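You operate a simulated robot arm through the tools that you are given. There is no shell and no other tool. Be economical: measure what you need, move in short steps, check, and stop when the job is done.

Carry out the task below with a simulated two-armed robot. There is one attempt and no reset: what you move stays moved.

Task
Take the blue tea towel from the table top and lay it out flat on the top of the breakfast bar.

It is judged by the outcome, as a careful person would: the job done as asked, and still so three seconds after it is handed in. It fails if anything else is knocked over, pushed out of place, dropped, spilled or broken. Flat cloth is picked up by pressing the open fingertips on it (5 to 10 N) and closing them slowly along it; thin cloth reads only 2 to 8 mm in the jaws.

Robot
Two 7-joint arms with two-finger parallel grippers on one trunk, on a base that drives. Base frame: it is fixed to the floor where the robot stands at the start and does not move with it; the origin is under the middle of the robot, x ahead of it, y to its left, z up; the surface under the hand at the start is at about z = 750. Units: mm, rad, N and s.
The left shoulder is at the start at [70, 177, 945], the right one opposite. With the tool pointing down near the work surface each hand reaches from about 300 to 740 mm from the robot's upright axis, wherever it stands, measured 20 degrees to its own side. Places, roughly: top of the breakfast bar [300, 1600, 900]. Payload 3.43 kg a hand.
The tool frame of a hand sits at the grasp point between the pads (the TCP): z along the fingers, y along the line on which they close. The tips reach 30 mm beyond it. Largest opening 94 mm; finger width 28, thickness 10; the body of the gripper, 50 by 96 mm, starts 55 mm behind the TCP.
Orientation is told as [roll, pitch, yaw] about the base's x, y, z axes, in that order, counted from this pose: with the fingers straight down and closing along the base's y, the tool's x points along the base's -x, its y along +y and its z along -z.

Tools
- The arms move only by the tool send_rows. It takes "left_deltas", "right_deltas" or both (then of equal length, played together; a hand with none holds still); each is a list of rows, each a list of 7 numbers: the shift along the base's x, y, z in units of 30 mm (1.0 is 30 mm), then the turn, a rotation vector about the base's x, y, z in units of 6 degrees (1.0 is 6 degrees), then the finger opening in mm, from 0 to 94. In form: [[tx, ty, tz, ax, ay, az, claw], ...]. A call has 1 to 8 rows; each row shifts and turns the commanded pose from where the row before left it. A call with a number of a shift or a turn outside -1 to 1 is refused whole. Each row takes 0.2 s and may step no farther than 50 mm and 0.15 rad from the row before; otherwise, or with a gripper value out of range, the whole call is refused. A pose out of reach is approached as far as the arm can. The call stops where the force on the tool passes 40 N (or 10 N more than at its start, if that is more) or the arm is blocked; 0.2 s more then pass. The fingers move at their own pace (about 153 mm/s each) and stop on an object; they squeeze with about 42 N. The grip force told is the motor's: it shows also when the fingers shut on nothing. Time passes only in rows, and 0.2 s behind the last, so rows that do not move let the fingers close. It gives the time, the measured TCP pose, the force on the tool (base axes), the opening and the grip force at its end, in the units of the frame above (readings bear some noise), with the torque about the TCP (base axes, N m) and any sound that the robot's microphone picked up, and new pictures: "pictures" is both (left out), scene, wrist or none (wrist: the cameras of the hands that moved).
- Cameras (640 x 400 px; columns grow to the right, rows downward): "scene" is now at [124.9, -24, 1242.6]; the picture's right is [-0.29, -0.96, -0.00], its down [-0.73, 0.22, -0.64] and it looks along [0.62, -0.18, -0.76] (base axes); focal length 249 px, centre (320, 200). "left" rides on the left gripper at [76, -14, -102] in its tool frame; the picture's right is [0.18, 0.98, 0.00], its down [-0.75, 0.14, -0.64] and it looks along [-0.63, 0.12, 0.77] (tool axes); focal length 243 px, centre (320, 200). "right" rides on the right gripper at [76, 14, -103] in its tool frame; the picture's right is [-0.18, 0.98, 0.00], its down [-0.75, -0.14, -0.64] and it looks along [-0.63, -0.12, 0.77] (tool axes); focal length 243 px, centre (320, 200). There is no depth. A picture from a camera that has moved, and an enlarged one, comes with that camera's place and axes in the base frame and with its lens.
- raise_lower(by): slides the trunk up (or, below 0, down) by that many mm; the arms and the scene camera ride with it, the base frame stays. It gives what a move gives, with no picture.
- roll_base(legs): drives the robot by 1 to 6 legs, each [ahead, turn to the left] in mm and rad, along the robot's own axes; the way and the turn of a leg run together, so that a leg with both is an arc; at most 1500 mm and 3.142 rad a leg. The arms and the cameras ride along, it lands a little off, and it stops where it bumps. It gives what a move gives, and a new picture of the scene camera.
- aim_head(pan, tilt): turns the head with the scene camera to pan (to the left, within 1.501 rad either way) and tilt (down, from -0.506 to 1.204), counted from straight ahead of the robot. It gives what a move gives, and a new picture of the scene camera.
- inspect(camera, box): a new picture of the part [left, top, right, bottom] of that camera's present view, enlarged. The clock stands still meanwhile.
- finish_job(): hands the job in; it is judged then, once.

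Go step by step. Nothing tells you exact positions but the pictures and the camera data: compare them with the known pose of the tool, close in by small moves and look again before you grip or let go. The budget is 120 turns and 260 pictures, counting those below and the enlarged ones. Unless the task says otherwise, let go and move clear before handing in, and close with one line.

The tools are called after "Emit:" as a command line: name --argument value ..., lists and objects as JSON in quotes. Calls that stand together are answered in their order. send_rows: Moves the arms, as the interface text tells. Its arguments: {"type":"object","properties":{"left_deltas":{"type":"array"},"right_deltas":{"type":"array"},"pictures":{"type":"string","enum":["both","scene","wrist","none"]}},"required":[]} The other tools are called the same way: raise_lower (by) slides the trunk up or down; roll_base (legs) drives the base; aim_head (pan, tilt) turns the head that bears the scene camera; inspect (camera, box) takes an enlarged picture of a part of a camera's view; finish_job () hands the job in.

At the start:

```text
clock: 0.0
left_ee_pos: [577.7, 107.7, 989.2]
left_tool_rot: [0.001, 0.0, 0.0]
left_contact_force: [-0.5, -0.7, -0.4]
left_wrist_torque: [0.0, 0.01, 0.01]
left_grip_width: 93.8
left_grip_force: 0.0
right_ee_pos: [367.1, -266.8, 913.3]
right_tool_rot: [0.001, -0.002, 0.003]
right_contact_force: [-0.2, -0.7, 0.3]
right_wrist_torque: [-0.01, 0.02, -0.02]
right_grip_width: 93.9
right_grip_force: 0.0
trunk travel left (down, up): [-525.0, 315.0]
robot x, y, heading: [-1.5, 1.4, 0.0]
head pan, tilt: [-0.29, 0.871]
```

scene: 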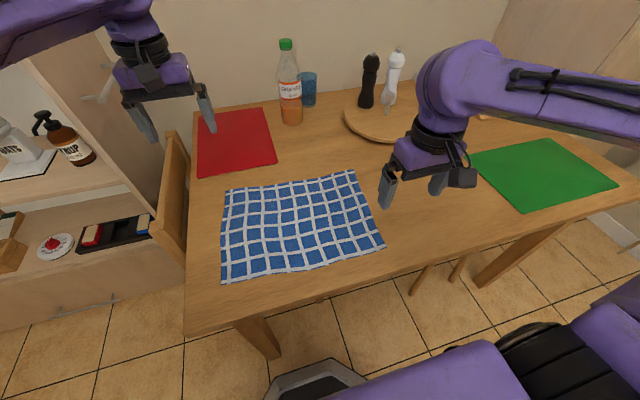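
right: 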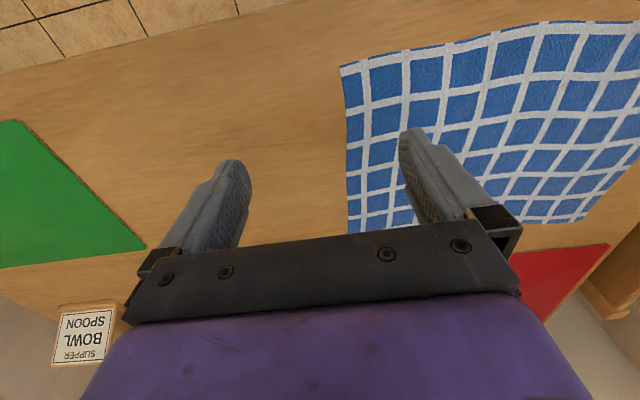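
left: 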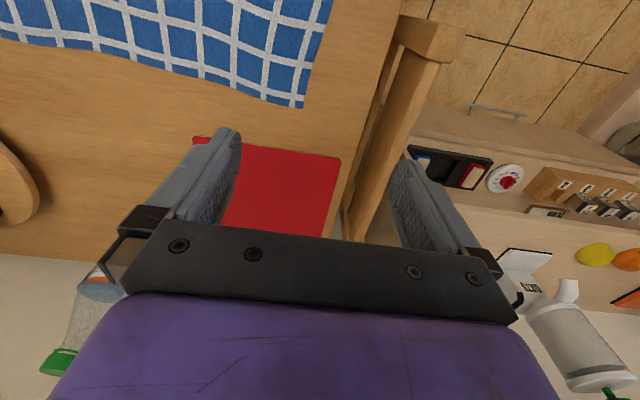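

The blue checked towel lies on the table, at roughly x 353–635 and y -263 to 113. I'll look toward the bar and the route to it before touching anything.

Emit:
aim_head --pan 1.35 --tilt 0.45

Emit:
aim_head --pan 0.7 --tilt 0.6

```text
clock: 1.7
left_ee_pos: [576.5, 108.1, 989.0]
left_tool_rot: [-0.001, 0.0, 0.0]
left_contact_force: [-0.7, -0.2, -0.6]
left_wrist_torque: [0.01, -0.01, 0.03]
left_grip_width: 93.9
left_grip_force: 0.0
right_ee_pos: [367.1, -268.3, 913.1]
right_tool_rot: [0.001, -0.002, 0.002]
right_contact_force: [-0.2, 0.2, 0.0]
right_wrist_torque: [-0.02, -0.02, 0.02]
right_grip_width: 93.8
right_grip_force: 0.0
trunk travel left (down, up): [-525.0, 315.0]
robot x, y, heading: [-1.8, 5.6, 0.0]
head pan, tilt: [1.349, 0.45]
camera scene: at [71.2, 87.7, 1278.7], right [0.98, -0.22, 0.0], down [-0.1, -0.42, -0.9], along [0.2, 0.88, -0.44], focal length 249 px, centre (320, 200)
```

scene: 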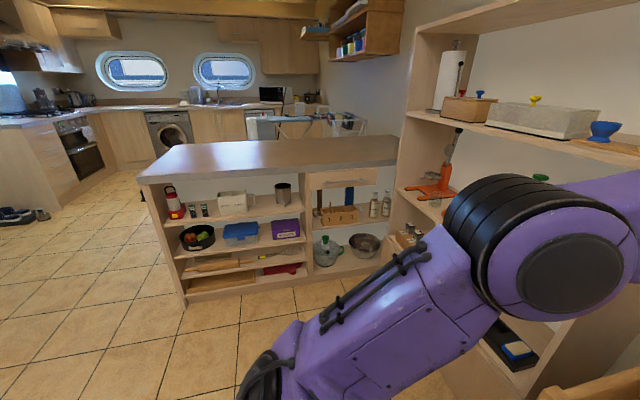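

```text
clock: 2.7
left_ee_pos: [576.5, 108.4, 989.3]
left_tool_rot: [0.0, -0.001, 0.0]
left_contact_force: [-0.1, 0.1, 0.0]
left_wrist_torque: [-0.03, 0.05, 0.04]
left_grip_width: 93.9
left_grip_force: 0.1
right_ee_pos: [366.3, -268.0, 914.2]
right_tool_rot: [0.0, -0.001, 0.002]
right_contact_force: [-0.9, -0.1, 0.0]
right_wrist_torque: [0.0, -0.01, 0.01]
right_grip_width: 94.1
right_grip_force: 0.0
trunk travel left (down, up): [-525.0, 315.0]
robot x, y, heading: [-1.0, -3.7, -0.006]
head pan, tilt: [0.7, 0.6]
camera scene: at [118.5, 55.1, 1265.1], right [0.64, -0.76, 0.0], down [-0.43, -0.36, -0.83], along [0.63, 0.53, -0.56], focal length 249 px, centre (320, 200)
```

scene: 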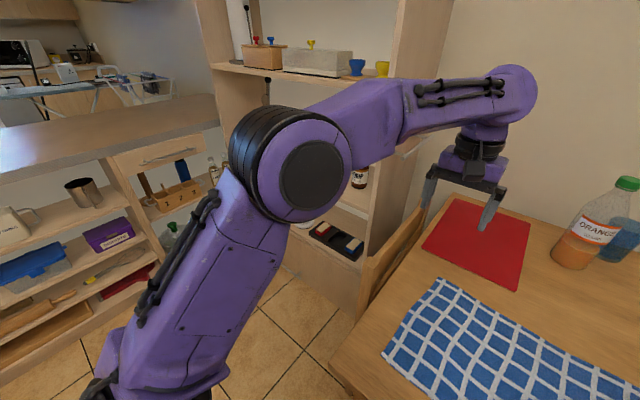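

The bar top is clear, with its front edge near y≈1170 and its height about 900, and the floor between is open. Next I'll bring both hands above the towel's near corners and check them with the wrist cameras.

Emit:
send_rows --left_deltas '[[-0.8, -0.08, -0.58, 0, 0, 0, 60], [-0.8, -0.08, -0.58, 0, 0, 0, 60], [-0.8, -0.08, -0.58, 0, 0, 0, 60], [-0.8, -0.08, -0.58, 0, 0, 0, 60], [-0.8, -0.08, -0.58, 0, 0, 0, 60], [-0.8, -0.08, -0.58, 0, 0, 0, 60], [-0.8, -0.08, -0.58, 0, 0, 0, 60], [-0.8, -0.08, -0.58, 0, 0, 0, 60]]' --right_deltas '[[0, 0.22, -0.25, 0, 0, 0, 60], [0, 0.22, -0.25, 0, 0, 0, 60], [0, 0.22, -0.25, 0, 0, 0, 60], [0, 0.22, -0.25, 0, 0, 0, 60], [0, 0.22, -0.25, 0, 0, 0, 60], [0, 0.22, -0.25, 0, 0, 0, 60], [0, 0.22, -0.25, 0, 0, 0, 60], [0, 0.22, -0.25, 0, 0, 0, 60]]' --pictures "wrist"

Emit:
aim_head --pan 0.0 --tilt 0.95

```text
clock: 4.5
left_ee_pos: [383.7, 89.1, 849.9]
left_tool_rot: [0.0, 0.0, 0.001]
left_contact_force: [0.0, -0.1, 0.0]
left_wrist_torque: [0.0, 0.01, -0.01]
left_grip_width: 60.1
left_grip_force: 0.1
right_ee_pos: [366.9, -214.0, 853.2]
right_tool_rot: [-0.002, -0.004, 0.003]
right_contact_force: [-0.3, -0.2, 0.0]
right_wrist_torque: [-0.01, 0.03, -0.02]
right_grip_width: 60.1
right_grip_force: 0.0
trunk travel left (down, up): [-525.0, 315.0]
robot x, y, heading: [0.1, -0.3, 0.004]
head pan, tilt: [0.7, 0.6]
camera right: at [290.2, -201.1, 955.8], right [0.18, 0.98, 0.0], down [0.75, -0.14, 0.64], along [0.63, -0.12, -0.76], focal length 243 px, centre (320, 200)
camera left: at [307.9, 75.2, 952.9], right [-0.18, 0.98, 0.0], down [0.75, 0.14, 0.64], along [0.63, 0.12, -0.77], focal length 243 px, centre (320, 200)
```

right: 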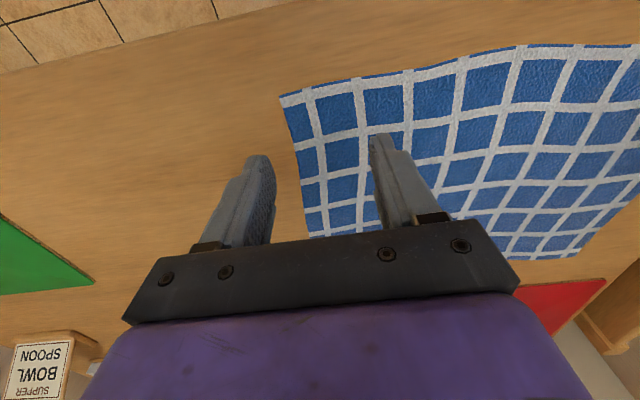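
left: 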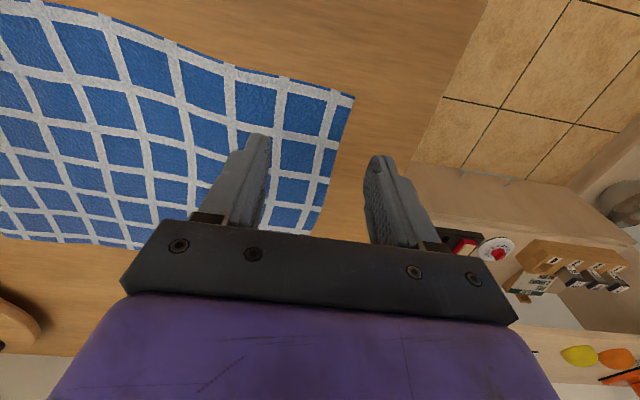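

```text
clock: 5.6
left_ee_pos: [384.2, 87.9, 849.2]
left_tool_rot: [0.0, 0.0, 0.0]
left_contact_force: [-0.4, -0.1, 0.1]
left_wrist_torque: [0.01, 0.01, -0.03]
left_grip_width: 59.8
left_grip_force: 0.2
right_ee_pos: [368.1, -215.1, 852.7]
right_tool_rot: [-0.002, -0.002, 0.001]
right_contact_force: [0.0, 0.5, -0.3]
right_wrist_torque: [0.0, 0.01, -0.01]
right_grip_width: 60.1
right_grip_force: 0.1
trunk travel left (down, up): [-525.0, 315.0]
robot x, y, heading: [0.2, -0.0, 0.001]
head pan, tilt: [0.0, 0.949]
camera scene: at [123.7, -1.9, 1236.7], right [0.0, -1.0, 0.0], down [-0.81, 0.0, -0.58], along [0.58, 0.0, -0.81], focal length 249 px, centre (320, 200)
```

scene: 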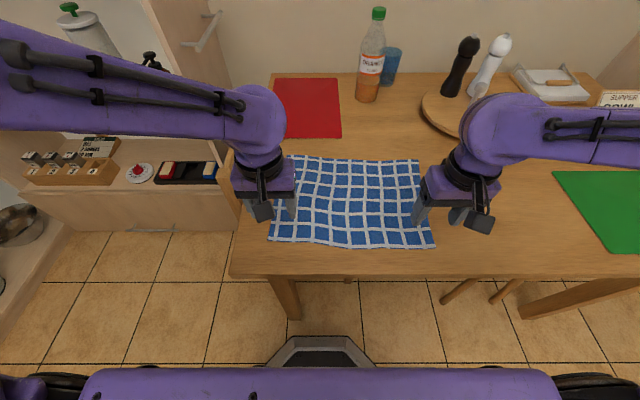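

The corners measure about (347, -245) on the right and (364, 114) on the left. I'll lower both hands to just above the cloth, slightly inside the corners and with the jaws at 40 mm.

Emit:
send_rows --left_deltas '[[-0.1, -0.06, -0.65, 0, 0, 0, 40], [-0.1, -0.06, -0.65, 0, 0, 0, 40], [-0.1, -0.06, -0.6, 0, 0, 0, 40]]' --right_deltas '[[-0.1, 0, -0.7, 0, 0, 0, 40], [-0.1, 0, -0.7, 0, 0, 0, 40], [-0.1, 0, -0.65, 0, 0, 0, 40]]' --pictures "wrist"

```text
clock: 6.4
left_ee_pos: [375.6, 84.3, 792.5]
left_tool_rot: [0.0, 0.001, -0.001]
left_contact_force: [0.3, -0.6, -0.8]
left_wrist_torque: [-0.04, 0.0, 0.04]
left_grip_width: 40.1
left_grip_force: 0.0
right_ee_pos: [358.2, -215.1, 791.7]
right_tool_rot: [-0.004, -0.002, 0.002]
right_contact_force: [-0.1, -0.1, -0.2]
right_wrist_torque: [0.02, 0.0, 0.02]
right_grip_width: 40.1
right_grip_force: 0.0
trunk travel left (down, up): [-525.0, 315.0]
robot x, y, heading: [0.2, -1.4, 0.003]
head pan, tilt: [0.0, 0.949]
camera right: at [281.9, -202.1, 894.2], right [0.18, 0.98, 0.0], down [0.75, -0.14, 0.64], along [0.63, -0.12, -0.77], focal length 243 px, centre (320, 200)
camera left: at [299.9, 70.0, 895.6], right [-0.18, 0.98, 0.0], down [0.75, 0.14, 0.64], along [0.63, 0.12, -0.77], focal length 243 px, centre (320, 200)
```

right: 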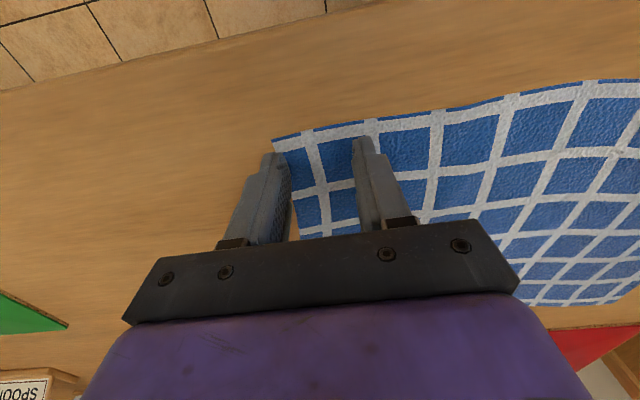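
left: 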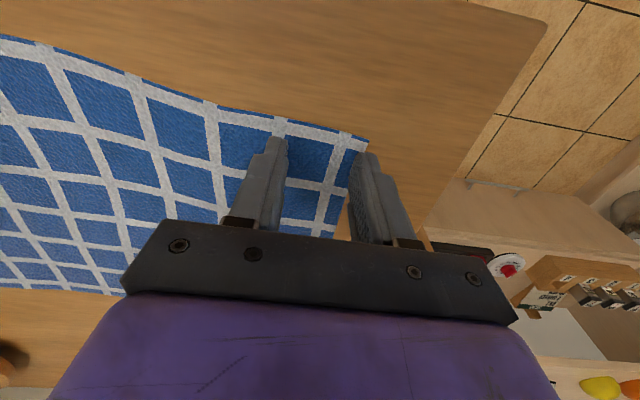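

The outer fingers sit right at the towel's side edges, so I'll shift each hand 12 mm inward and go down to light contact.

Emit:
send_rows --left_deltas '[[0.1, -0.4, 0, 0, 0, 0, 40], [0, 0, -0.2, 0, 0, 0, 40], [0, 0, -0.15, 0, 0, 0, 40]]' --right_deltas '[[0.05, 0.4, 0, 0, 0, 0, 40], [0, 0, -0.2, 0, 0, 0, 40], [0, 0, -0.15, 0, 0, 0, 40]]' --pictures "none"

```text
clock: 7.2
left_ee_pos: [379.4, 71.9, 783.8]
left_tool_rot: [0.0, 0.001, -0.001]
left_contact_force: [-0.1, -0.6, -0.1]
left_wrist_torque: [0.03, 0.01, -0.01]
left_grip_width: 39.9
left_grip_force: 0.1
right_ee_pos: [359.3, -203.1, 781.8]
right_tool_rot: [-0.002, -0.004, 0.003]
right_contact_force: [0.8, -2.3, 3.1]
right_wrist_torque: [-0.04, 0.03, -0.01]
right_grip_width: 40.0
right_grip_force: 0.1
trunk travel left (down, up): [-525.0, 315.0]
robot x, y, heading: [-1.2, -0.5, 0.002]
head pan, tilt: [0.0, 0.949]
```

Emit:
send_rows --left_deltas '[[0, 0, -0.1, 0, 0, 0, 40]]' --right_deltas '[[0, 0, -0.03, 0, 0, 0, 40]]' --pictures "none"

```text
clock: 7.6
left_ee_pos: [378.2, 72.2, 781.2]
left_tool_rot: [-0.001, -0.005, 0.0]
left_contact_force: [-1.2, 2.6, 20.3]
left_wrist_torque: [0.24, 0.21, -0.04]
left_grip_width: 40.0
left_grip_force: 0.1
right_ee_pos: [358.2, -203.4, 781.1]
right_tool_rot: [0.0, -0.003, 0.001]
right_contact_force: [0.4, 0.5, 3.6]
right_wrist_torque: [0.02, 0.02, 0.0]
right_grip_width: 40.0
right_grip_force: 0.1
trunk travel left (down, up): [-525.0, 315.0]
robot x, y, heading: [-1.8, 1.7, -0.0]
head pan, tilt: [0.0, 0.949]
```

The left hand presses with 20 N and the right with 3.6 N, so both need a small adjustment toward about 8 N.

Emit:
send_rows --left_deltas '[[0, 0, 0.05, 0, 0, 0, 40]]' --right_deltas '[[0, 0, -0.03, 0, 0, 0, 40]]' --pictures "none"

```text
clock: 8.0
left_ee_pos: [376.6, 71.7, 780.5]
left_tool_rot: [-0.001, -0.001, 0.001]
left_contact_force: [2.2, 0.4, 6.3]
left_wrist_torque: [0.07, -0.04, 0.02]
left_grip_width: 39.8
left_grip_force: 0.0
right_ee_pos: [358.0, -203.5, 781.1]
right_tool_rot: [-0.002, -0.005, 0.001]
right_contact_force: [-3.5, -1.1, 20.8]
right_wrist_torque: [0.15, 0.27, 0.09]
right_grip_width: 40.0
right_grip_force: 0.0
trunk travel left (down, up): [-525.0, 315.0]
robot x, y, heading: [-2.0, 0.3, -0.002]
head pan, tilt: [0.0, 0.949]
```

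Emit:
send_rows --left_deltas '[[0, 0, 0, 0, 0, 0, 40], [0, 0, 0, 0, 0, 0, 34], [0, 0, 0, 0, 0, 0, 28], [0, 0, 0, 0, 0, 0, 22], [0, 0, 0, 0, 0, 0, 16], [0, 0, 0, 0, 0, 0, 10], [0, 0, 0, 0, 0, 0, 4], [0, 0, 0, 0, 0, 0, 0]]' --right_deltas '[[0, 0, 0.03, 0, 0, 0, 40], [0, 0, 0, 0, 0, 0, 34], [0, 0, 0, 0, 0, 0, 28], [0, 0, 0, 0, 0, 0, 22], [0, 0, 0, 0, 0, 0, 16], [0, 0, 0, 0, 0, 0, 10], [0, 0, 0, 0, 0, 0, 4], [0, 0, 0, 0, 0, 0, 0]]' --pictures "both"

```text
clock: 9.8
left_ee_pos: [377.8, 70.2, 781.5]
left_tool_rot: [-0.001, 0.0, 0.0]
left_contact_force: [-1.4, -15.2, 9.2]
left_wrist_torque: [-0.46, 0.14, 0.07]
left_grip_width: 2.2
left_grip_force: 36.8
right_ee_pos: [359.6, -202.9, 780.8]
right_tool_rot: [0.0, -0.006, 0.003]
right_contact_force: [1.1, 14.8, 12.5]
right_wrist_torque: [0.42, 0.09, -0.09]
right_grip_width: 2.3
right_grip_force: 36.6
trunk travel left (down, up): [-525.0, 315.0]
robot x, y, heading: [-1.4, -2.2, 0.002]
head pan, tilt: [0.0, 0.949]
camera scene: at [121.8, -1.6, 1236.9], right [0.0, -1.0, 0.0], down [-0.81, 0.0, -0.58], along [0.58, 0.0, -0.81], focal length 249 px, centre (320, 200)
camera right: at [281.9, -189.0, 883.8], right [0.18, 0.98, 0.0], down [0.75, -0.14, 0.65], along [0.63, -0.12, -0.76], focal length 243 px, centre (320, 200)
camera left: at [301.0, 56.7, 884.5], right [-0.18, 0.98, 0.0], down [0.75, 0.14, 0.64], along [0.63, 0.12, -0.77], focal length 243 px, centre (320, 200)
```

scene: 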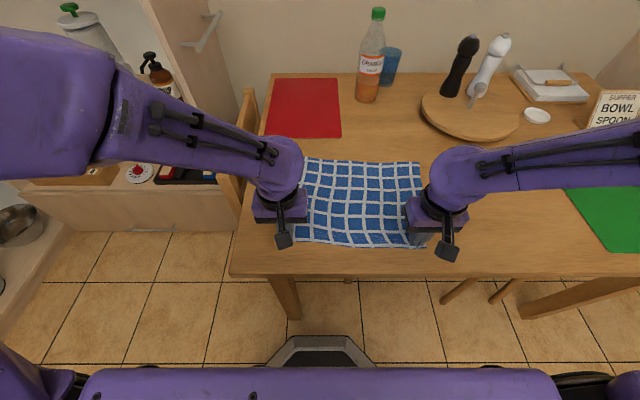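
right: 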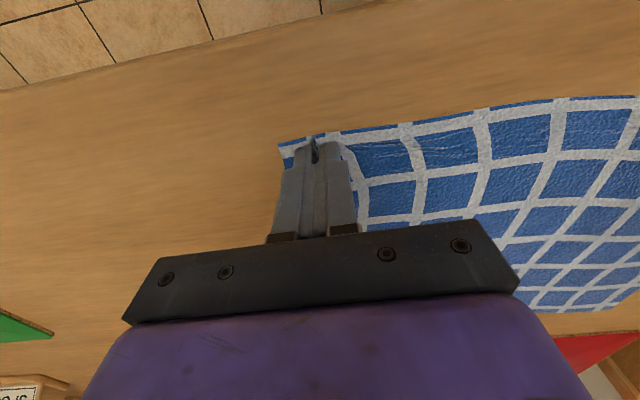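
left: 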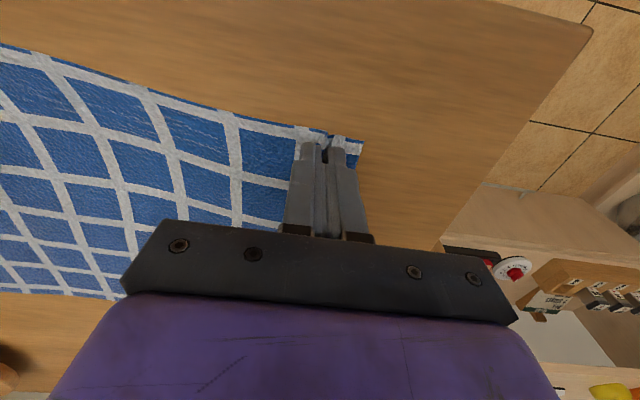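

Both jaws read about 2 mm with a fold of cloth between them. I'll lift gently and check that both corners hold.

Emit:
send_rows --left_deltas '[[0, 0, 0.4, 0, 0, 0, 0], [0, 0, 0.5, 0, 0, 0, 0], [0, 0, 0.5, 0, 0, 0, 0], [0, 0, 0.6, 0, 0, 0, 0], [0, 0, 0.6, 0, 0, 0, 0]]' --right_deltas '[[0, 0, 0.4, 0, 0, 0, 0], [0, 0, 0.5, 0, 0, 0, 0], [0, 0, 0.5, 0, 0, 0, 0], [0, 0, 0.6, 0, 0, 0, 0], [0, 0, 0.6, 0, 0, 0, 0]]' --pictures "both"

```text
clock: 11.0
left_ee_pos: [380.0, 71.4, 859.2]
left_tool_rot: [-0.001, -0.001, 0.0]
left_contact_force: [-2.1, -15.0, -0.5]
left_wrist_torque: [-0.42, 0.01, 0.1]
left_grip_width: 1.9
left_grip_force: 36.9
right_ee_pos: [360.5, -201.5, 858.3]
right_tool_rot: [-0.001, -0.004, 0.003]
right_contact_force: [0.7, 14.5, 0.6]
right_wrist_torque: [0.44, -0.05, -0.08]
right_grip_width: 2.4
right_grip_force: 36.7
trunk travel left (down, up): [-525.0, 315.0]
robot x, y, heading: [-1.5, -0.5, -0.004]
head pan, tilt: [0.0, 0.949]
camera scene: at [123.5, -1.5, 1236.7], right [0.0, -1.0, 0.0], down [-0.81, 0.0, -0.58], along [0.58, 0.0, -0.81], focal length 249 px, centre (320, 200)
camera right: at [283.3, -188.3, 960.9], right [0.18, 0.98, 0.0], down [0.75, -0.14, 0.64], along [0.63, -0.12, -0.76], focal length 243 px, centre (320, 200)
camera left: at [302.1, 57.8, 962.6], right [-0.18, 0.98, 0.0], down [0.75, 0.14, 0.64], along [0.63, 0.12, -0.77], focal length 243 px, centre (320, 200)
```

scene: 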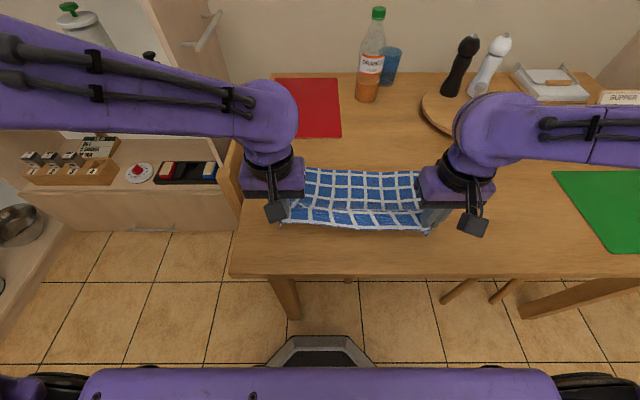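
right: 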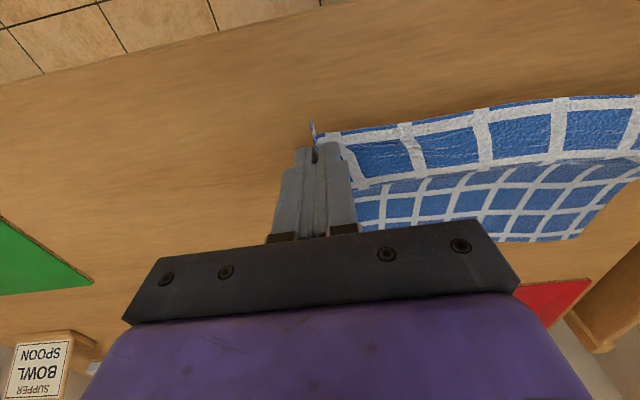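
left: 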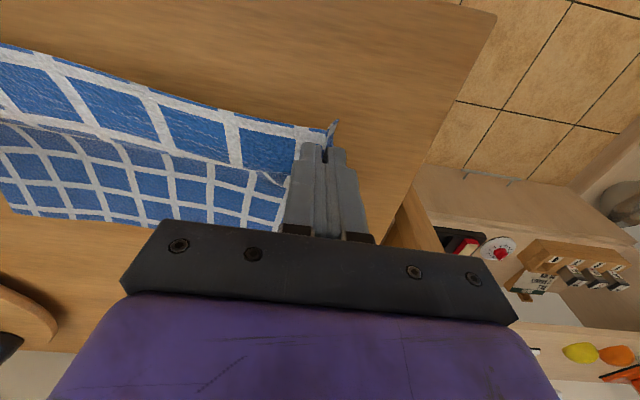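

Both corners hold. I'll raise the trunk so the towel hangs clear of everything, then take a look.

Emit:
raise_lower --by 300

Emit:
send_rows --left_deltas '[[-0.2, -0.07, 0.5, 0, 0, 0, 0], [-0.2, -0.07, 0.5, 0, 0, 0, 0], [0, 0, 0.5, 0, 0, 0, 0], [0, 0, 0.5, 0, 0, 0, 0]]' --right_deltas '[[0.2, 0.07, 0.5, 0, 0, 0, 0], [0.2, 0.07, 0.5, 0, 0, 0, 0], [0, 0, 0.5, 0, 0, 0, 0], [0, 0, 0.5, 0, 0, 0, 0]]' --pictures "both"

```text
clock: 14.0
left_ee_pos: [378.1, 72.8, 1159.8]
left_tool_rot: [-0.001, -0.001, 0.0]
left_contact_force: [-0.8, -15.8, 0.4]
left_wrist_torque: [-0.46, 0.0, 0.09]
left_grip_width: 2.2
left_grip_force: 36.9
right_ee_pos: [360.0, -203.0, 1157.4]
right_tool_rot: [-0.001, -0.001, 0.001]
right_contact_force: [1.1, 16.2, 0.5]
right_wrist_torque: [0.45, -0.01, -0.07]
right_grip_width: 2.3
right_grip_force: 36.8
trunk travel left (down, up): [-825.0, 15.0]
robot x, y, heading: [1.1, 3.6, 0.003]
head pan, tilt: [0.0, 0.949]
```

```text
clock: 15.0
left_ee_pos: [365.6, 68.2, 1221.1]
left_tool_rot: [0.0, -0.001, 0.001]
left_contact_force: [0.9, -2.9, -0.7]
left_wrist_torque: [-0.05, -0.02, 0.04]
left_grip_width: 2.0
left_grip_force: 37.1
right_ee_pos: [371.4, -198.4, 1218.7]
right_tool_rot: [-0.002, -0.001, 0.001]
right_contact_force: [0.7, 3.1, 0.4]
right_wrist_torque: [0.07, 0.01, -0.02]
right_grip_width: 2.2
right_grip_force: 36.4
trunk travel left (down, up): [-825.0, 15.0]
robot x, y, heading: [3.4, 1.8, 0.001]
head pan, tilt: [0.0, 0.949]
camera scene: at [123.2, -1.7, 1536.7], right [0.0, -1.0, 0.0], down [-0.81, 0.0, -0.58], along [0.58, 0.0, -0.81], focal length 249 px, centre (320, 200)
camera right: at [295.0, -184.3, 1320.9], right [0.18, 0.98, 0.0], down [0.75, -0.14, 0.64], along [0.63, -0.12, -0.77], focal length 243 px, centre (320, 200)
camera left: at [289.8, 53.8, 1323.1], right [-0.18, 0.98, 0.0], down [0.75, 0.14, 0.64], along [0.63, 0.12, -0.77], focal length 243 px, centre (320, 200)
```

scene: 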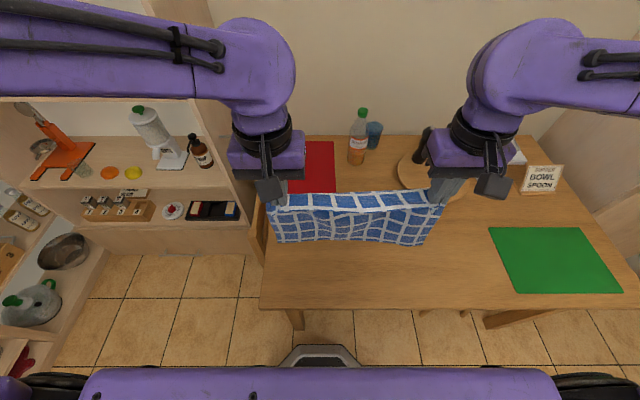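
right: 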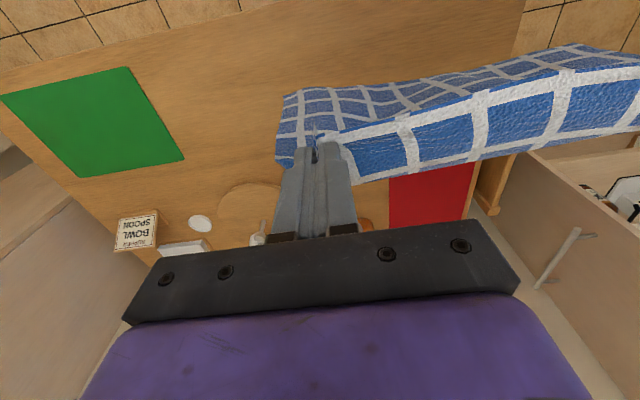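
left: 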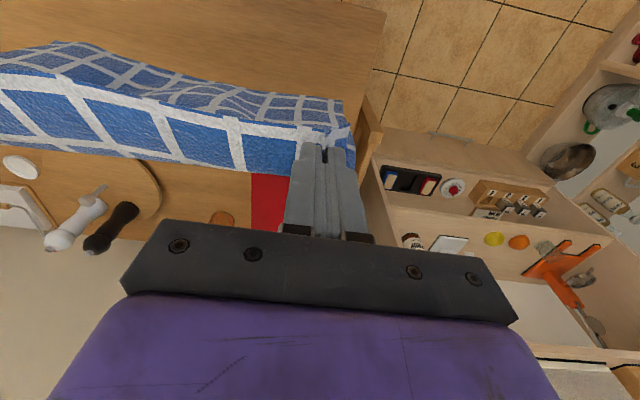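

The towel hangs cleanly from both hands, well above the table. I'll back off a little, turn toward the bar, and look before driving on.

Emit:
roll_base --legs '[[-150, 0], [0, 1.265]]'

```text
clock: 19.5
left_ee_pos: [-99.6, 369.7, 1219.6]
left_tool_rot: [-0.001, 0.0, 1.264]
left_contact_force: [3.0, -1.1, -0.2]
left_wrist_torque: [-0.04, -0.08, -0.02]
left_grip_width: 2.4
left_grip_force: 37.2
right_ee_pos: [154.2, 293.0, 1218.2]
right_tool_rot: [0.0, -0.001, 1.265]
right_contact_force: [-2.1, 0.6, 0.0]
right_wrist_torque: [0.06, 0.08, -0.03]
right_grip_width: 2.3
right_grip_force: 36.8
trunk travel left (down, up): [-825.0, 15.0]
robot x, y, heading: [-147.3, 1.6, 1.261]
head pan, tilt: [0.0, 0.949]
camera scene: at [-109.3, 115.1, 1536.7], right [0.95, -0.31, 0.0], down [-0.25, -0.77, -0.58], along [0.18, 0.55, -0.81], focal length 249 px, centre (320, 200)
```

scene: 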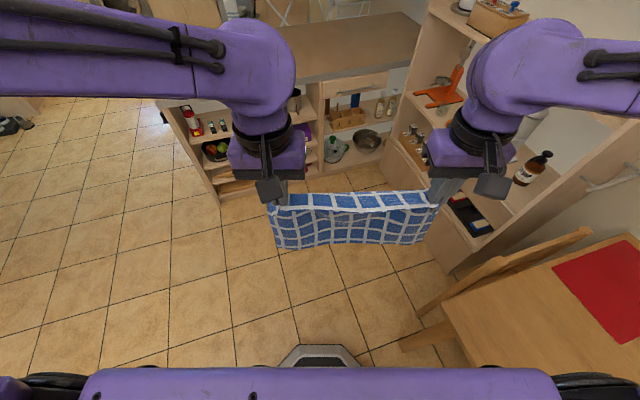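

The way is clear. I'll drive most of the way, square up to the bar, and measure its front edge before the final approach.

Emit:
roll_base --legs '[[640, 0], [0, 0.308]]'

```text
clock: 24.0
left_ee_pos: [-17.2, 972.9, 1220.1]
left_tool_rot: [0.003, 0.0, 1.564]
left_contact_force: [3.4, 0.2, -0.2]
left_wrist_torque: [-0.01, -0.09, -0.02]
left_grip_width: 2.0
left_grip_force: 36.3
right_ee_pos: [248.8, 977.0, 1218.6]
right_tool_rot: [0.0, 0.0, 1.566]
right_contact_force: [-2.9, 0.5, -0.4]
right_wrist_torque: [-0.03, 0.1, -0.05]
right_grip_width: 2.3
right_grip_force: 37.1
trunk travel left (down, up): [-825.0, 15.0]
robot x, y, heading: [48.4, 607.2, 1.562]
head pan, tilt: [0.0, 0.949]
camera scene: at [50.3, 727.6, 1536.7], right [1.0, -0.01, 0.0], down [-0.01, -0.81, -0.58], along [0.0, 0.58, -0.81], focal length 249 px, centre (320, 200)
```

scene: 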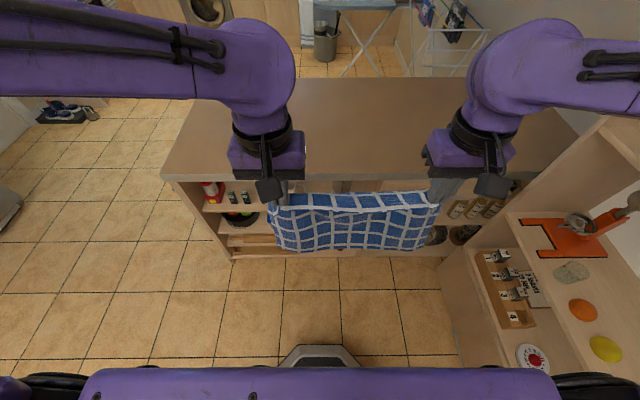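

The bar's front edge is at y≈1280, with the back at about 1910 and the top near z 900. The towel's bottom hangs at about z 935, so I'll drive 290 mm ahead.

Emit:
roll_base --legs '[[200, 0.004], [90, 0.004]]'

Emit:
inspect --camera "left" --box '[0, 0, 640, 400]'

```text
clock: 26.3
left_ee_pos: [-20.3, 1250.9, 1223.9]
left_tool_rot: [0.0, -0.013, 1.572]
left_contact_force: [2.2, -0.4, -0.3]
left_wrist_torque: [0.09, -0.09, 0.02]
left_grip_width: 1.9
left_grip_force: 36.9
right_ee_pos: [246.0, 1257.3, 1222.9]
right_tool_rot: [-0.001, -0.014, 1.576]
right_contact_force: [-2.6, -0.5, 0.3]
right_wrist_torque: [0.04, 0.1, -0.08]
right_grip_width: 2.3
right_grip_force: 36.9
trunk travel left (down, up): [-825.0, 15.0]
robot x, y, heading: [49.4, 898.7, 1.572]
head pan, tilt: [0.0, 0.949]
camera scene: at [49.3, 1003.2, 1538.0], right [1.0, 0.0, 0.0], down [0.0, -0.81, -0.59], along [0.0, 0.59, -0.81], focal length 249 px, centre (320, 200)
```

scene: 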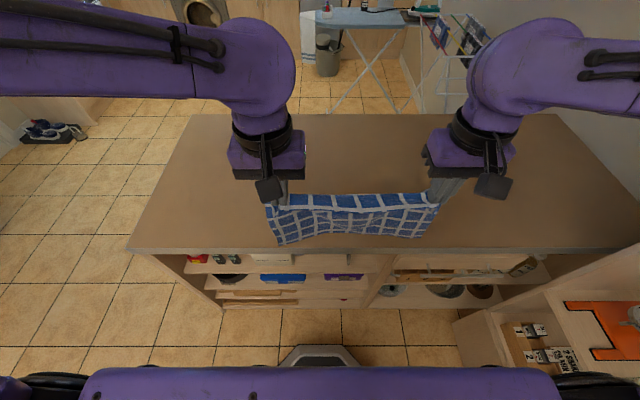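

```text
1.00 times, centred on (320, 200) of left (not enlarged: the box is as wide or as high as the picture)
camera zoom: at [-5.6, 1174.4, 1326.4], right [-0.98, -0.19, 0.0], down [-0.14, 0.75, 0.65], along [-0.12, 0.64, -0.76], focal length 243 px, centre (320, 200)
```

zoom: 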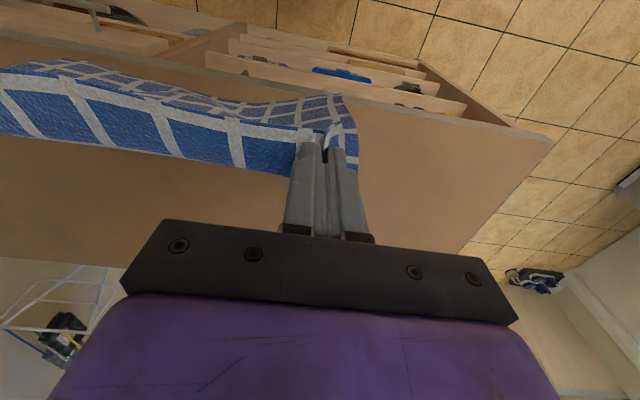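

I'm positioned at the bar (front edge y≈1295). Next, both hands extend forward over the bar top, keeping height.

Emit:
send_rows --left_deltas '[[0, 0.9, 0, 0, 0, 0, 0], [0, 0.9, 0, 0, 0, 0, 0], [0, 0.9, 0, 0, 0, 0, 0], [0, 0.9, 0, 0, 0, 0, 0], [0, 0.9, 0, 0, 0, 0, 0], [0, 0.9, 0, 0, 0, 0, 0], [0, 0.9, 0, 0, 0, 0, 0], [0, 0.9, 0, 0, 0, 0, 0]]' --right_deltas '[[0, 0.9, 0, 0, 0, 0, 0], [0, 0.9, 0, 0, 0, 0, 0], [0, 0.9, 0, 0, 0, 0, 0], [0, 0.9, 0, 0, 0, 0, 0], [0, 0.9, 0, 0, 0, 0, 0], [0, 0.9, 0, 0, 0, 0, 0], [0, 0.9, 0, 0, 0, 0, 0], [0, 0.9, 0, 0, 0, 0, 0]]' --pictures "scene"

```text
clock: 28.1
left_ee_pos: [-20.7, 1480.8, 1218.0]
left_tool_rot: [-0.002, -0.001, 1.573]
left_contact_force: [2.7, 0.0, -0.6]
left_wrist_torque: [-0.03, -0.09, 0.0]
left_grip_width: 1.8
left_grip_force: 36.8
right_ee_pos: [245.1, 1488.6, 1217.4]
right_tool_rot: [-0.001, -0.001, 1.577]
right_contact_force: [-2.4, 0.9, 0.5]
right_wrist_torque: [0.0, 0.06, -0.08]
right_grip_width: 2.3
right_grip_force: 36.4
trunk travel left (down, up): [-825.0, 15.0]
robot x, y, heading: [47.3, 896.4, 1.569]
head pan, tilt: [0.0, 0.949]
camera scene: at [49.0, 1021.4, 1536.4], right [1.0, 0.0, 0.0], down [0.0, -0.81, -0.58], along [0.0, 0.58, -0.81], focal length 249 px, centre (320, 200)
```

scene: 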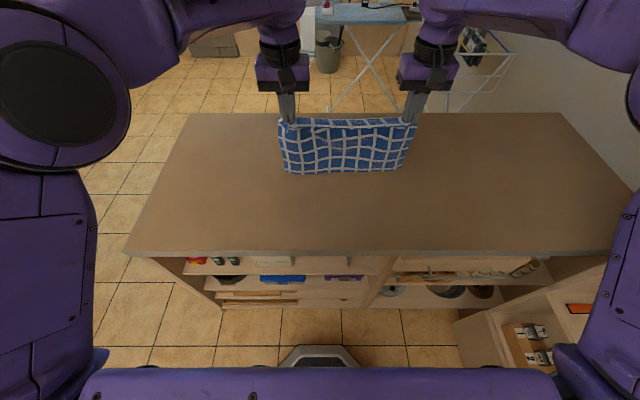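

Emit:
inspect --camera "scene" --box '[240, 90, 460, 228]'

Emit:
inspect --camera "right" --box '[0, 0, 640, 400]'

```text
2.90 times, centred on (350, 159) of scene
camera zoom: at [49.0, 1021.4, 1536.4], right [1.0, 0.0, 0.0], down [0.0, -0.81, -0.58], along [0.0, 0.58, -0.81], focal length 720 px, centre (233, 319)
```

zoom: 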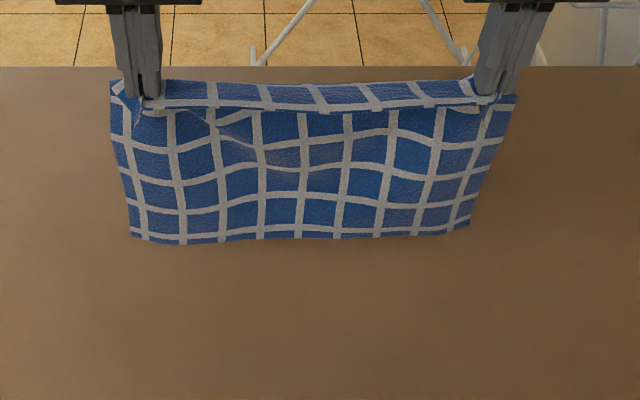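

```text
1.00 times, centred on (320, 200) of right (not enlarged: the box is as wide or as high as the picture)
camera zoom: at [231.1, 1410.8, 1319.9], right [-0.98, 0.18, 0.0], down [0.14, 0.75, 0.64], along [0.12, 0.63, -0.77], focal length 243 px, centre (320, 200)
```

zoom: 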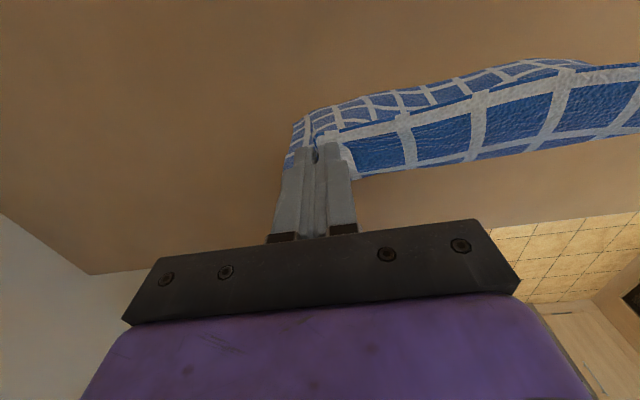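

The towel's bottom edge hangs at about z 985, with its free part on the far side of the fingers, which suits laying it by drawing back toward me. I'll extend another 90 mm, then lower the trunk until the bottom nears the bar.

Emit:
send_rows --left_deltas '[[0, 0.8, 0, 0, 0, 0, 0], [0, 0.8, 0, 0, 0, 0, 0], [0, 0.8, 0, 0, 0, 0, 0], [0, 0.8, 0, 0, 0, 0, 0]]' --right_deltas '[[0, 0.75, 0, 0, 0, 0, 0], [0, 0.75, 0, 0, 0, 0, 0], [0, 0.75, 0, 0, 0, 0, 0], [0, 0.7, 0, 0, 0, 0, 0]]' --pictures "none"

Emit:
raise_lower --by -75

Emit:
inspect --camera "scene" --box '[200, 60, 500, 248]'

```text
clock: 29.1
left_ee_pos: [-25.8, 1548.0, 1218.0]
left_tool_rot: [-0.003, 0.0, 1.571]
left_contact_force: [9.9, 1.0, -0.4]
left_wrist_torque: [0.03, -0.32, 0.06]
left_grip_width: 1.9
left_grip_force: 36.8
left hand out of reach, approached as far as the arm can: row 3, 4
right_ee_pos: [245.4, 1572.1, 1216.1]
right_tool_rot: [-0.001, 0.0, 1.578]
right_contact_force: [-10.2, -1.4, -0.4]
right_wrist_torque: [-0.03, 0.31, -0.11]
right_grip_width: 2.3
right_grip_force: 37.3
trunk travel left (down, up): [-825.0, 15.0]
robot x, y, heading: [49.5, 899.9, 1.569]
head pan, tilt: [0.0, 0.949]
```

```text
clock: 30.3
left_ee_pos: [-26.3, 1547.8, 1144.1]
left_tool_rot: [-0.001, -0.001, 1.572]
left_contact_force: [13.8, 1.0, 0.0]
left_wrist_torque: [0.03, -0.44, 0.07]
left_grip_width: 2.0
left_grip_force: 36.5
right_ee_pos: [246.7, 1571.0, 1143.2]
right_tool_rot: [-0.001, -0.004, 1.574]
right_contact_force: [-14.4, -1.4, -0.2]
right_wrist_torque: [-0.02, 0.46, -0.11]
right_grip_width: 2.4
right_grip_force: 36.7
trunk travel left (down, up): [-750.0, 90.0]
robot x, y, heading: [45.9, 896.5, 1.574]
head pan, tilt: [0.0, 0.949]
```

```text
2.13 times, centred on (350, 154) of scene
camera zoom: at [49.1, 1018.5, 1461.7], right [1.0, 0.0, 0.0], down [0.0, -0.81, -0.58], along [0.0, 0.58, -0.81], focal length 529 px, centre (256, 298)
```

zoom: 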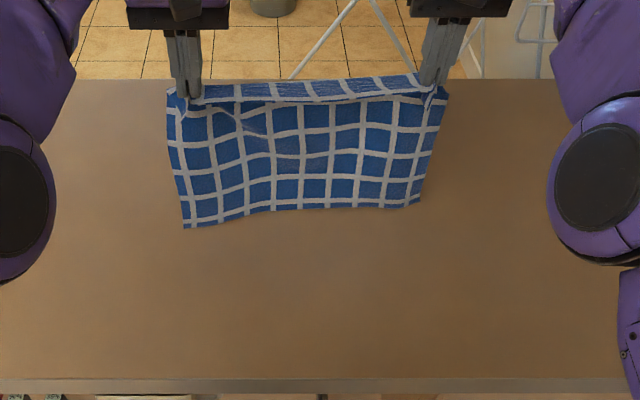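

The left hand hit its reach limit at y≈1548. I'll bring the right hand back level with it and ease the tension.

Emit:
send_rows --left_deltas '[[0.1, -0.3, 0, 0, 0, 0, 0], [0.1, -0.3, 0, 0, 0, 0, 0]]' --right_deltas '[[-0.03, -0.45, 0, 0, 0, 0, 0], [-0.02, -0.45, 0, 0, 0, 0, 0]]' --pictures "none"

```text
clock: 30.9
left_ee_pos: [-21.9, 1528.1, 1144.5]
left_tool_rot: [0.0, -0.003, 1.574]
left_contact_force: [5.0, 0.1, 0.2]
left_wrist_torque: [0.0, -0.19, 0.04]
left_grip_width: 2.2
left_grip_force: 37.7
right_ee_pos: [245.5, 1541.9, 1142.8]
right_tool_rot: [-0.001, -0.004, 1.577]
right_contact_force: [-4.4, -1.2, -0.7]
right_wrist_torque: [-0.01, 0.17, -0.06]
right_grip_width: 2.3
right_grip_force: 37.1
trunk travel left (down, up): [-750.0, 90.0]
robot x, y, heading: [49.5, 898.9, 1.571]
head pan, tilt: [0.0, 0.949]
```

Laying from here would end too close to the bar's front edge. I have about 140 mm of base clearance, so I'll drive 80 mm ahead.

Emit:
roll_base --legs '[[80, 0]]'

Emit:
send_rows --left_deltas '[[0, 0, 0, 0, 0, 0, 0], [0, 0, 0, 0, 0, 0, 0]]' --right_deltas '[[-0.03, -0.25, 0, 0, 0, 0, 0], [-0.02, -0.2, 0, 0, 0, 0, 0]]' --pictures "both"

```text
clock: 31.9
left_ee_pos: [-20.0, 1596.8, 1154.9]
left_tool_rot: [0.0, -0.018, 1.571]
left_contact_force: [2.5, -0.1, 2.6]
left_wrist_torque: [0.05, -0.1, 0.02]
left_grip_width: 2.2
left_grip_force: 36.7
right_ee_pos: [244.9, 1610.5, 1153.1]
right_tool_rot: [-0.002, -0.02, 1.576]
right_contact_force: [-2.7, -0.6, 2.7]
right_wrist_torque: [0.05, 0.1, -0.03]
right_grip_width: 2.2
right_grip_force: 36.7
trunk travel left (down, up): [-750.0, 90.0]
robot x, y, heading: [47.7, 977.1, 1.573]
head pan, tilt: [0.0, 0.949]
camera scene: at [49.1, 1086.0, 1462.8], right [1.0, 0.0, 0.0], down [0.0, -0.81, -0.59], along [0.0, 0.59, -0.81], focal length 249 px, centre (320, 200)
```

scene: 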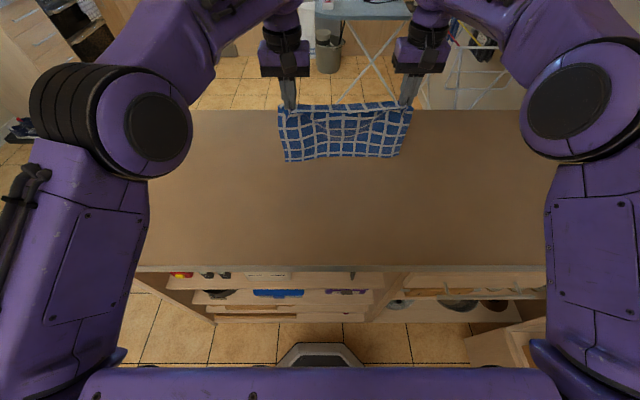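

```text
clock: 32.5
left_ee_pos: [-20.5, 1603.0, 1150.4]
left_tool_rot: [0.001, -0.012, 1.571]
left_contact_force: [1.4, -0.6, 0.6]
left_wrist_torque: [0.03, -0.06, -0.03]
left_grip_width: 1.8
left_grip_force: 36.5
right_ee_pos: [242.4, 1603.4, 1151.3]
right_tool_rot: [-0.003, -0.014, 1.576]
right_contact_force: [-0.9, -0.4, 0.5]
right_wrist_torque: [0.04, 0.05, -0.05]
right_grip_width: 2.6
right_grip_force: 37.0
trunk travel left (down, up): [-750.0, 90.0]
robot x, y, heading: [46.6, 976.9, 1.57]
head pan, tilt: [0.0, 0.949]
camera scene: at [48.9, 1093.7, 1462.2], right [1.0, 0.0, 0.0], down [0.0, -0.81, -0.58], along [0.0, 0.58, -0.81], focal length 249 px, centre (320, 200)
camera right: at [228.8, 1525.6, 1252.5], right [-0.98, 0.18, 0.0], down [0.14, 0.75, 0.65], along [0.12, 0.64, -0.76], focal length 243 px, centre (320, 200)
camera left: at [-6.6, 1525.2, 1252.5], right [-0.98, -0.18, 0.0], down [-0.14, 0.75, 0.65], along [-0.12, 0.64, -0.76], focal length 243 px, centre (320, 200)
```

scene: 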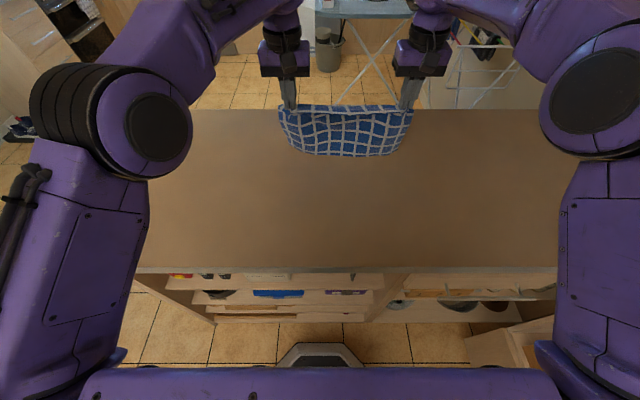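
right: 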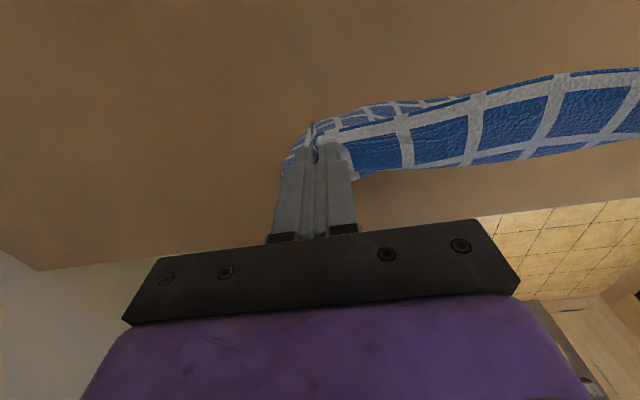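
left: 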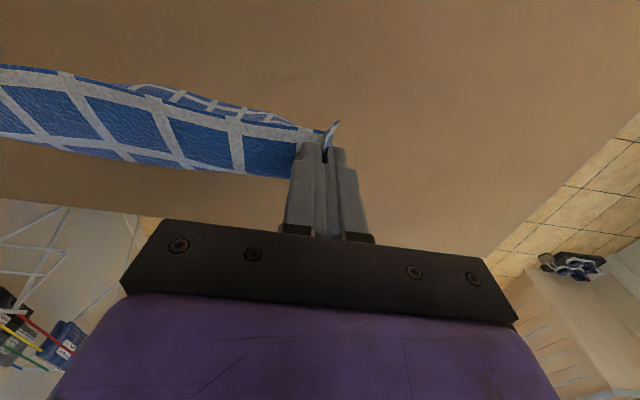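

The hands are now level at y≈1603. I'll lower gently until the bottom edge just touches the bar.

Emit:
send_rows --left_deltas '[[0, 0, 0, 0, 0, 0, 0], [0, 0, 0, 0, 0, 0, 0], [0, 0, -0.3, 0, 0, 0, 0], [0, 0, -0.3, 0, 0, 0, 0], [0, 0, 0, 0, 0, 0, 0], [0, 0, 0, 0, 0, 0, 0]]' --right_deltas '[[0, 0, 0, 0, 0, 0, 0], [0, 0, 0, 0, 0, 0, 0], [0, 0, -0.3, 0, 0, 0, 0], [0, 0, -0.3, 0, 0, 0, 0], [0, 0, 0, 0, 0, 0, 0], [0, 0, 0, 0, 0, 0, 0]]' --pictures "none"

Emit:
inspect --camera "scene" --box '[240, 70, 460, 208]'

```text
clock: 33.9
left_ee_pos: [-20.7, 1606.2, 1129.5]
left_tool_rot: [0.0, -0.01, 1.571]
left_contact_force: [1.6, 0.0, -0.4]
left_wrist_torque: [0.01, -0.04, -0.03]
left_grip_width: 1.9
left_grip_force: 36.8
right_ee_pos: [242.8, 1608.1, 1130.4]
right_tool_rot: [-0.002, -0.009, 1.576]
right_contact_force: [-0.5, -0.5, 0.1]
right_wrist_torque: [0.04, 0.05, -0.04]
right_grip_width: 2.4
right_grip_force: 37.2
trunk travel left (down, up): [-750.0, 90.0]
robot x, y, heading: [45.8, 979.2, 1.574]
head pan, tilt: [0.0, 0.949]
```

```text
2.90 times, centred on (350, 139) of scene
camera zoom: at [49.0, 1098.9, 1461.6], right [1.0, 0.0, 0.0], down [0.0, -0.81, -0.58], along [0.0, 0.58, -0.81], focal length 720 px, centre (233, 377)
```

zoom: 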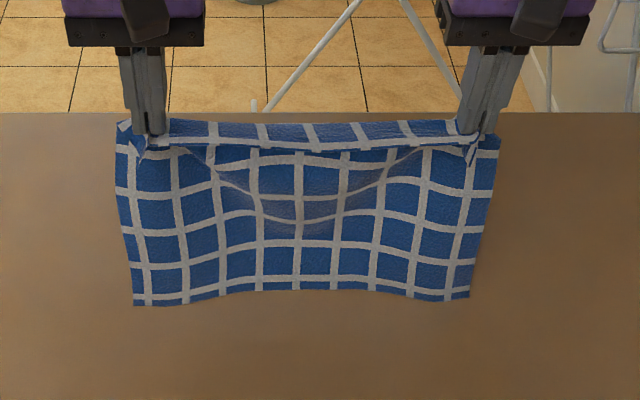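

The bottom edge is at the bar surface at about y 1600. I'll now draw the hands back and down along an arc so the towel lies down, doing the first half and then looking.

Emit:
send_rows --left_deltas '[[0, -0.4, -0.2, 0, 0, 0, 0], [0, -0.6, -0.25, 0, 0, 0, 0], [0, -0.65, -0.3, 0, 0, 0, 0], [0, -0.65, -0.35, 0, 0, 0, 0], [0, -0.65, -0.4, 0, 0, 0, 0], [0, -0.6, -0.45, 0, 0, 0, 0], [0, -0.55, -0.45, 0, 0, 0, 0], [0, -0.5, -0.45, 0, 0, 0, 0]]' --right_deltas '[[0, -0.4, -0.2, 0, 0, 0, 0], [0, -0.6, -0.25, 0, 0, 0, 0], [0, -0.65, -0.3, 0, 0, 0, 0], [0, -0.65, -0.35, 0, 0, 0, 0], [0, -0.65, -0.4, 0, 0, 0, 0], [0, -0.6, -0.45, 0, 0, 0, 0], [0, -0.55, -0.45, 0, 0, 0, 0], [0, -0.5, -0.45, 0, 0, 0, 0]]' --pictures "scene"

```text
clock: 35.7
left_ee_pos: [-20.3, 1467.6, 1045.1]
left_tool_rot: [-0.001, -0.009, 1.571]
left_contact_force: [0.8, -0.1, 0.1]
left_wrist_torque: [0.0, -0.09, -0.03]
left_grip_width: 2.0
left_grip_force: 36.5
right_ee_pos: [243.1, 1469.0, 1044.0]
right_tool_rot: [-0.002, -0.011, 1.575]
right_contact_force: [-0.9, 0.3, 0.5]
right_wrist_torque: [-0.03, 0.01, -0.07]
right_grip_width: 2.5
right_grip_force: 37.3
trunk travel left (down, up): [-750.0, 90.0]
robot x, y, heading: [49.4, 975.5, 1.571]
head pan, tilt: [0.0, 0.949]
camera scene: at [49.1, 1097.7, 1461.8], right [1.0, 0.0, 0.0], down [0.0, -0.81, -0.58], along [0.0, 0.58, -0.81], focal length 249 px, centre (320, 200)
```

scene: 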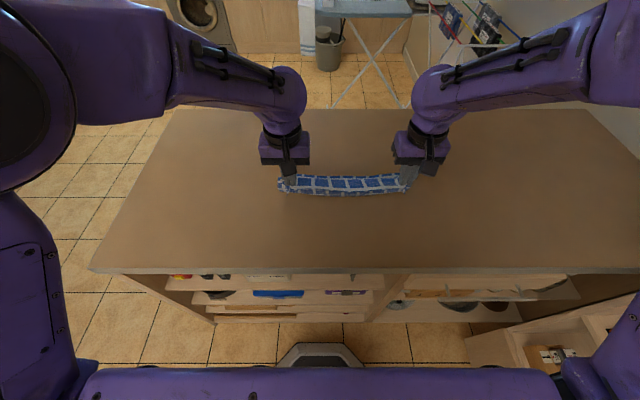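

Emit:
inspect --camera "scene" --box '[250, 120, 450, 245]'

Emit:
inspect --camera "left" --box '[0, 0, 640, 400]'

```text
3.20 times, centred on (350, 182) of scene
camera zoom: at [49.1, 1097.7, 1461.8], right [1.0, 0.0, 0.0], down [0.0, -0.81, -0.58], along [0.0, 0.58, -0.81], focal length 795 px, centre (224, 256)
```

zoom: 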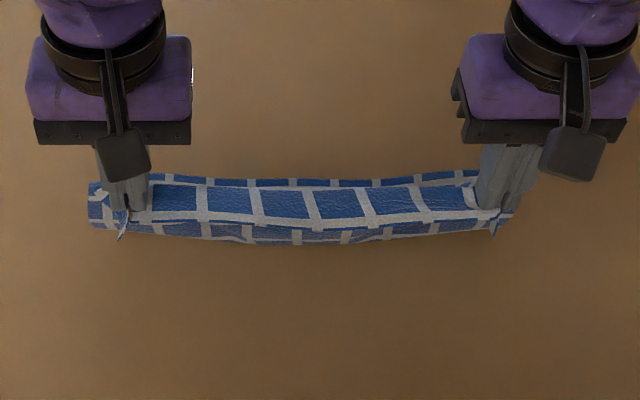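

```text
1.00 times, centred on (320, 200) of left (not enlarged: the box is as wide or as high as the picture)
camera zoom: at [-6.1, 1389.8, 1146.9], right [-0.98, -0.18, 0.0], down [-0.14, 0.75, 0.65], along [-0.12, 0.64, -0.76], focal length 243 px, centre (320, 200)
```

zoom: 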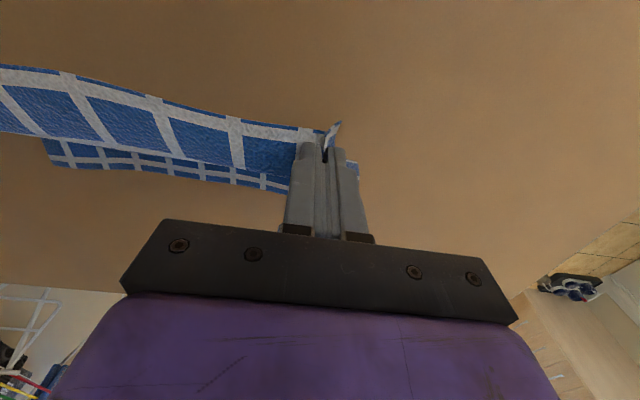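

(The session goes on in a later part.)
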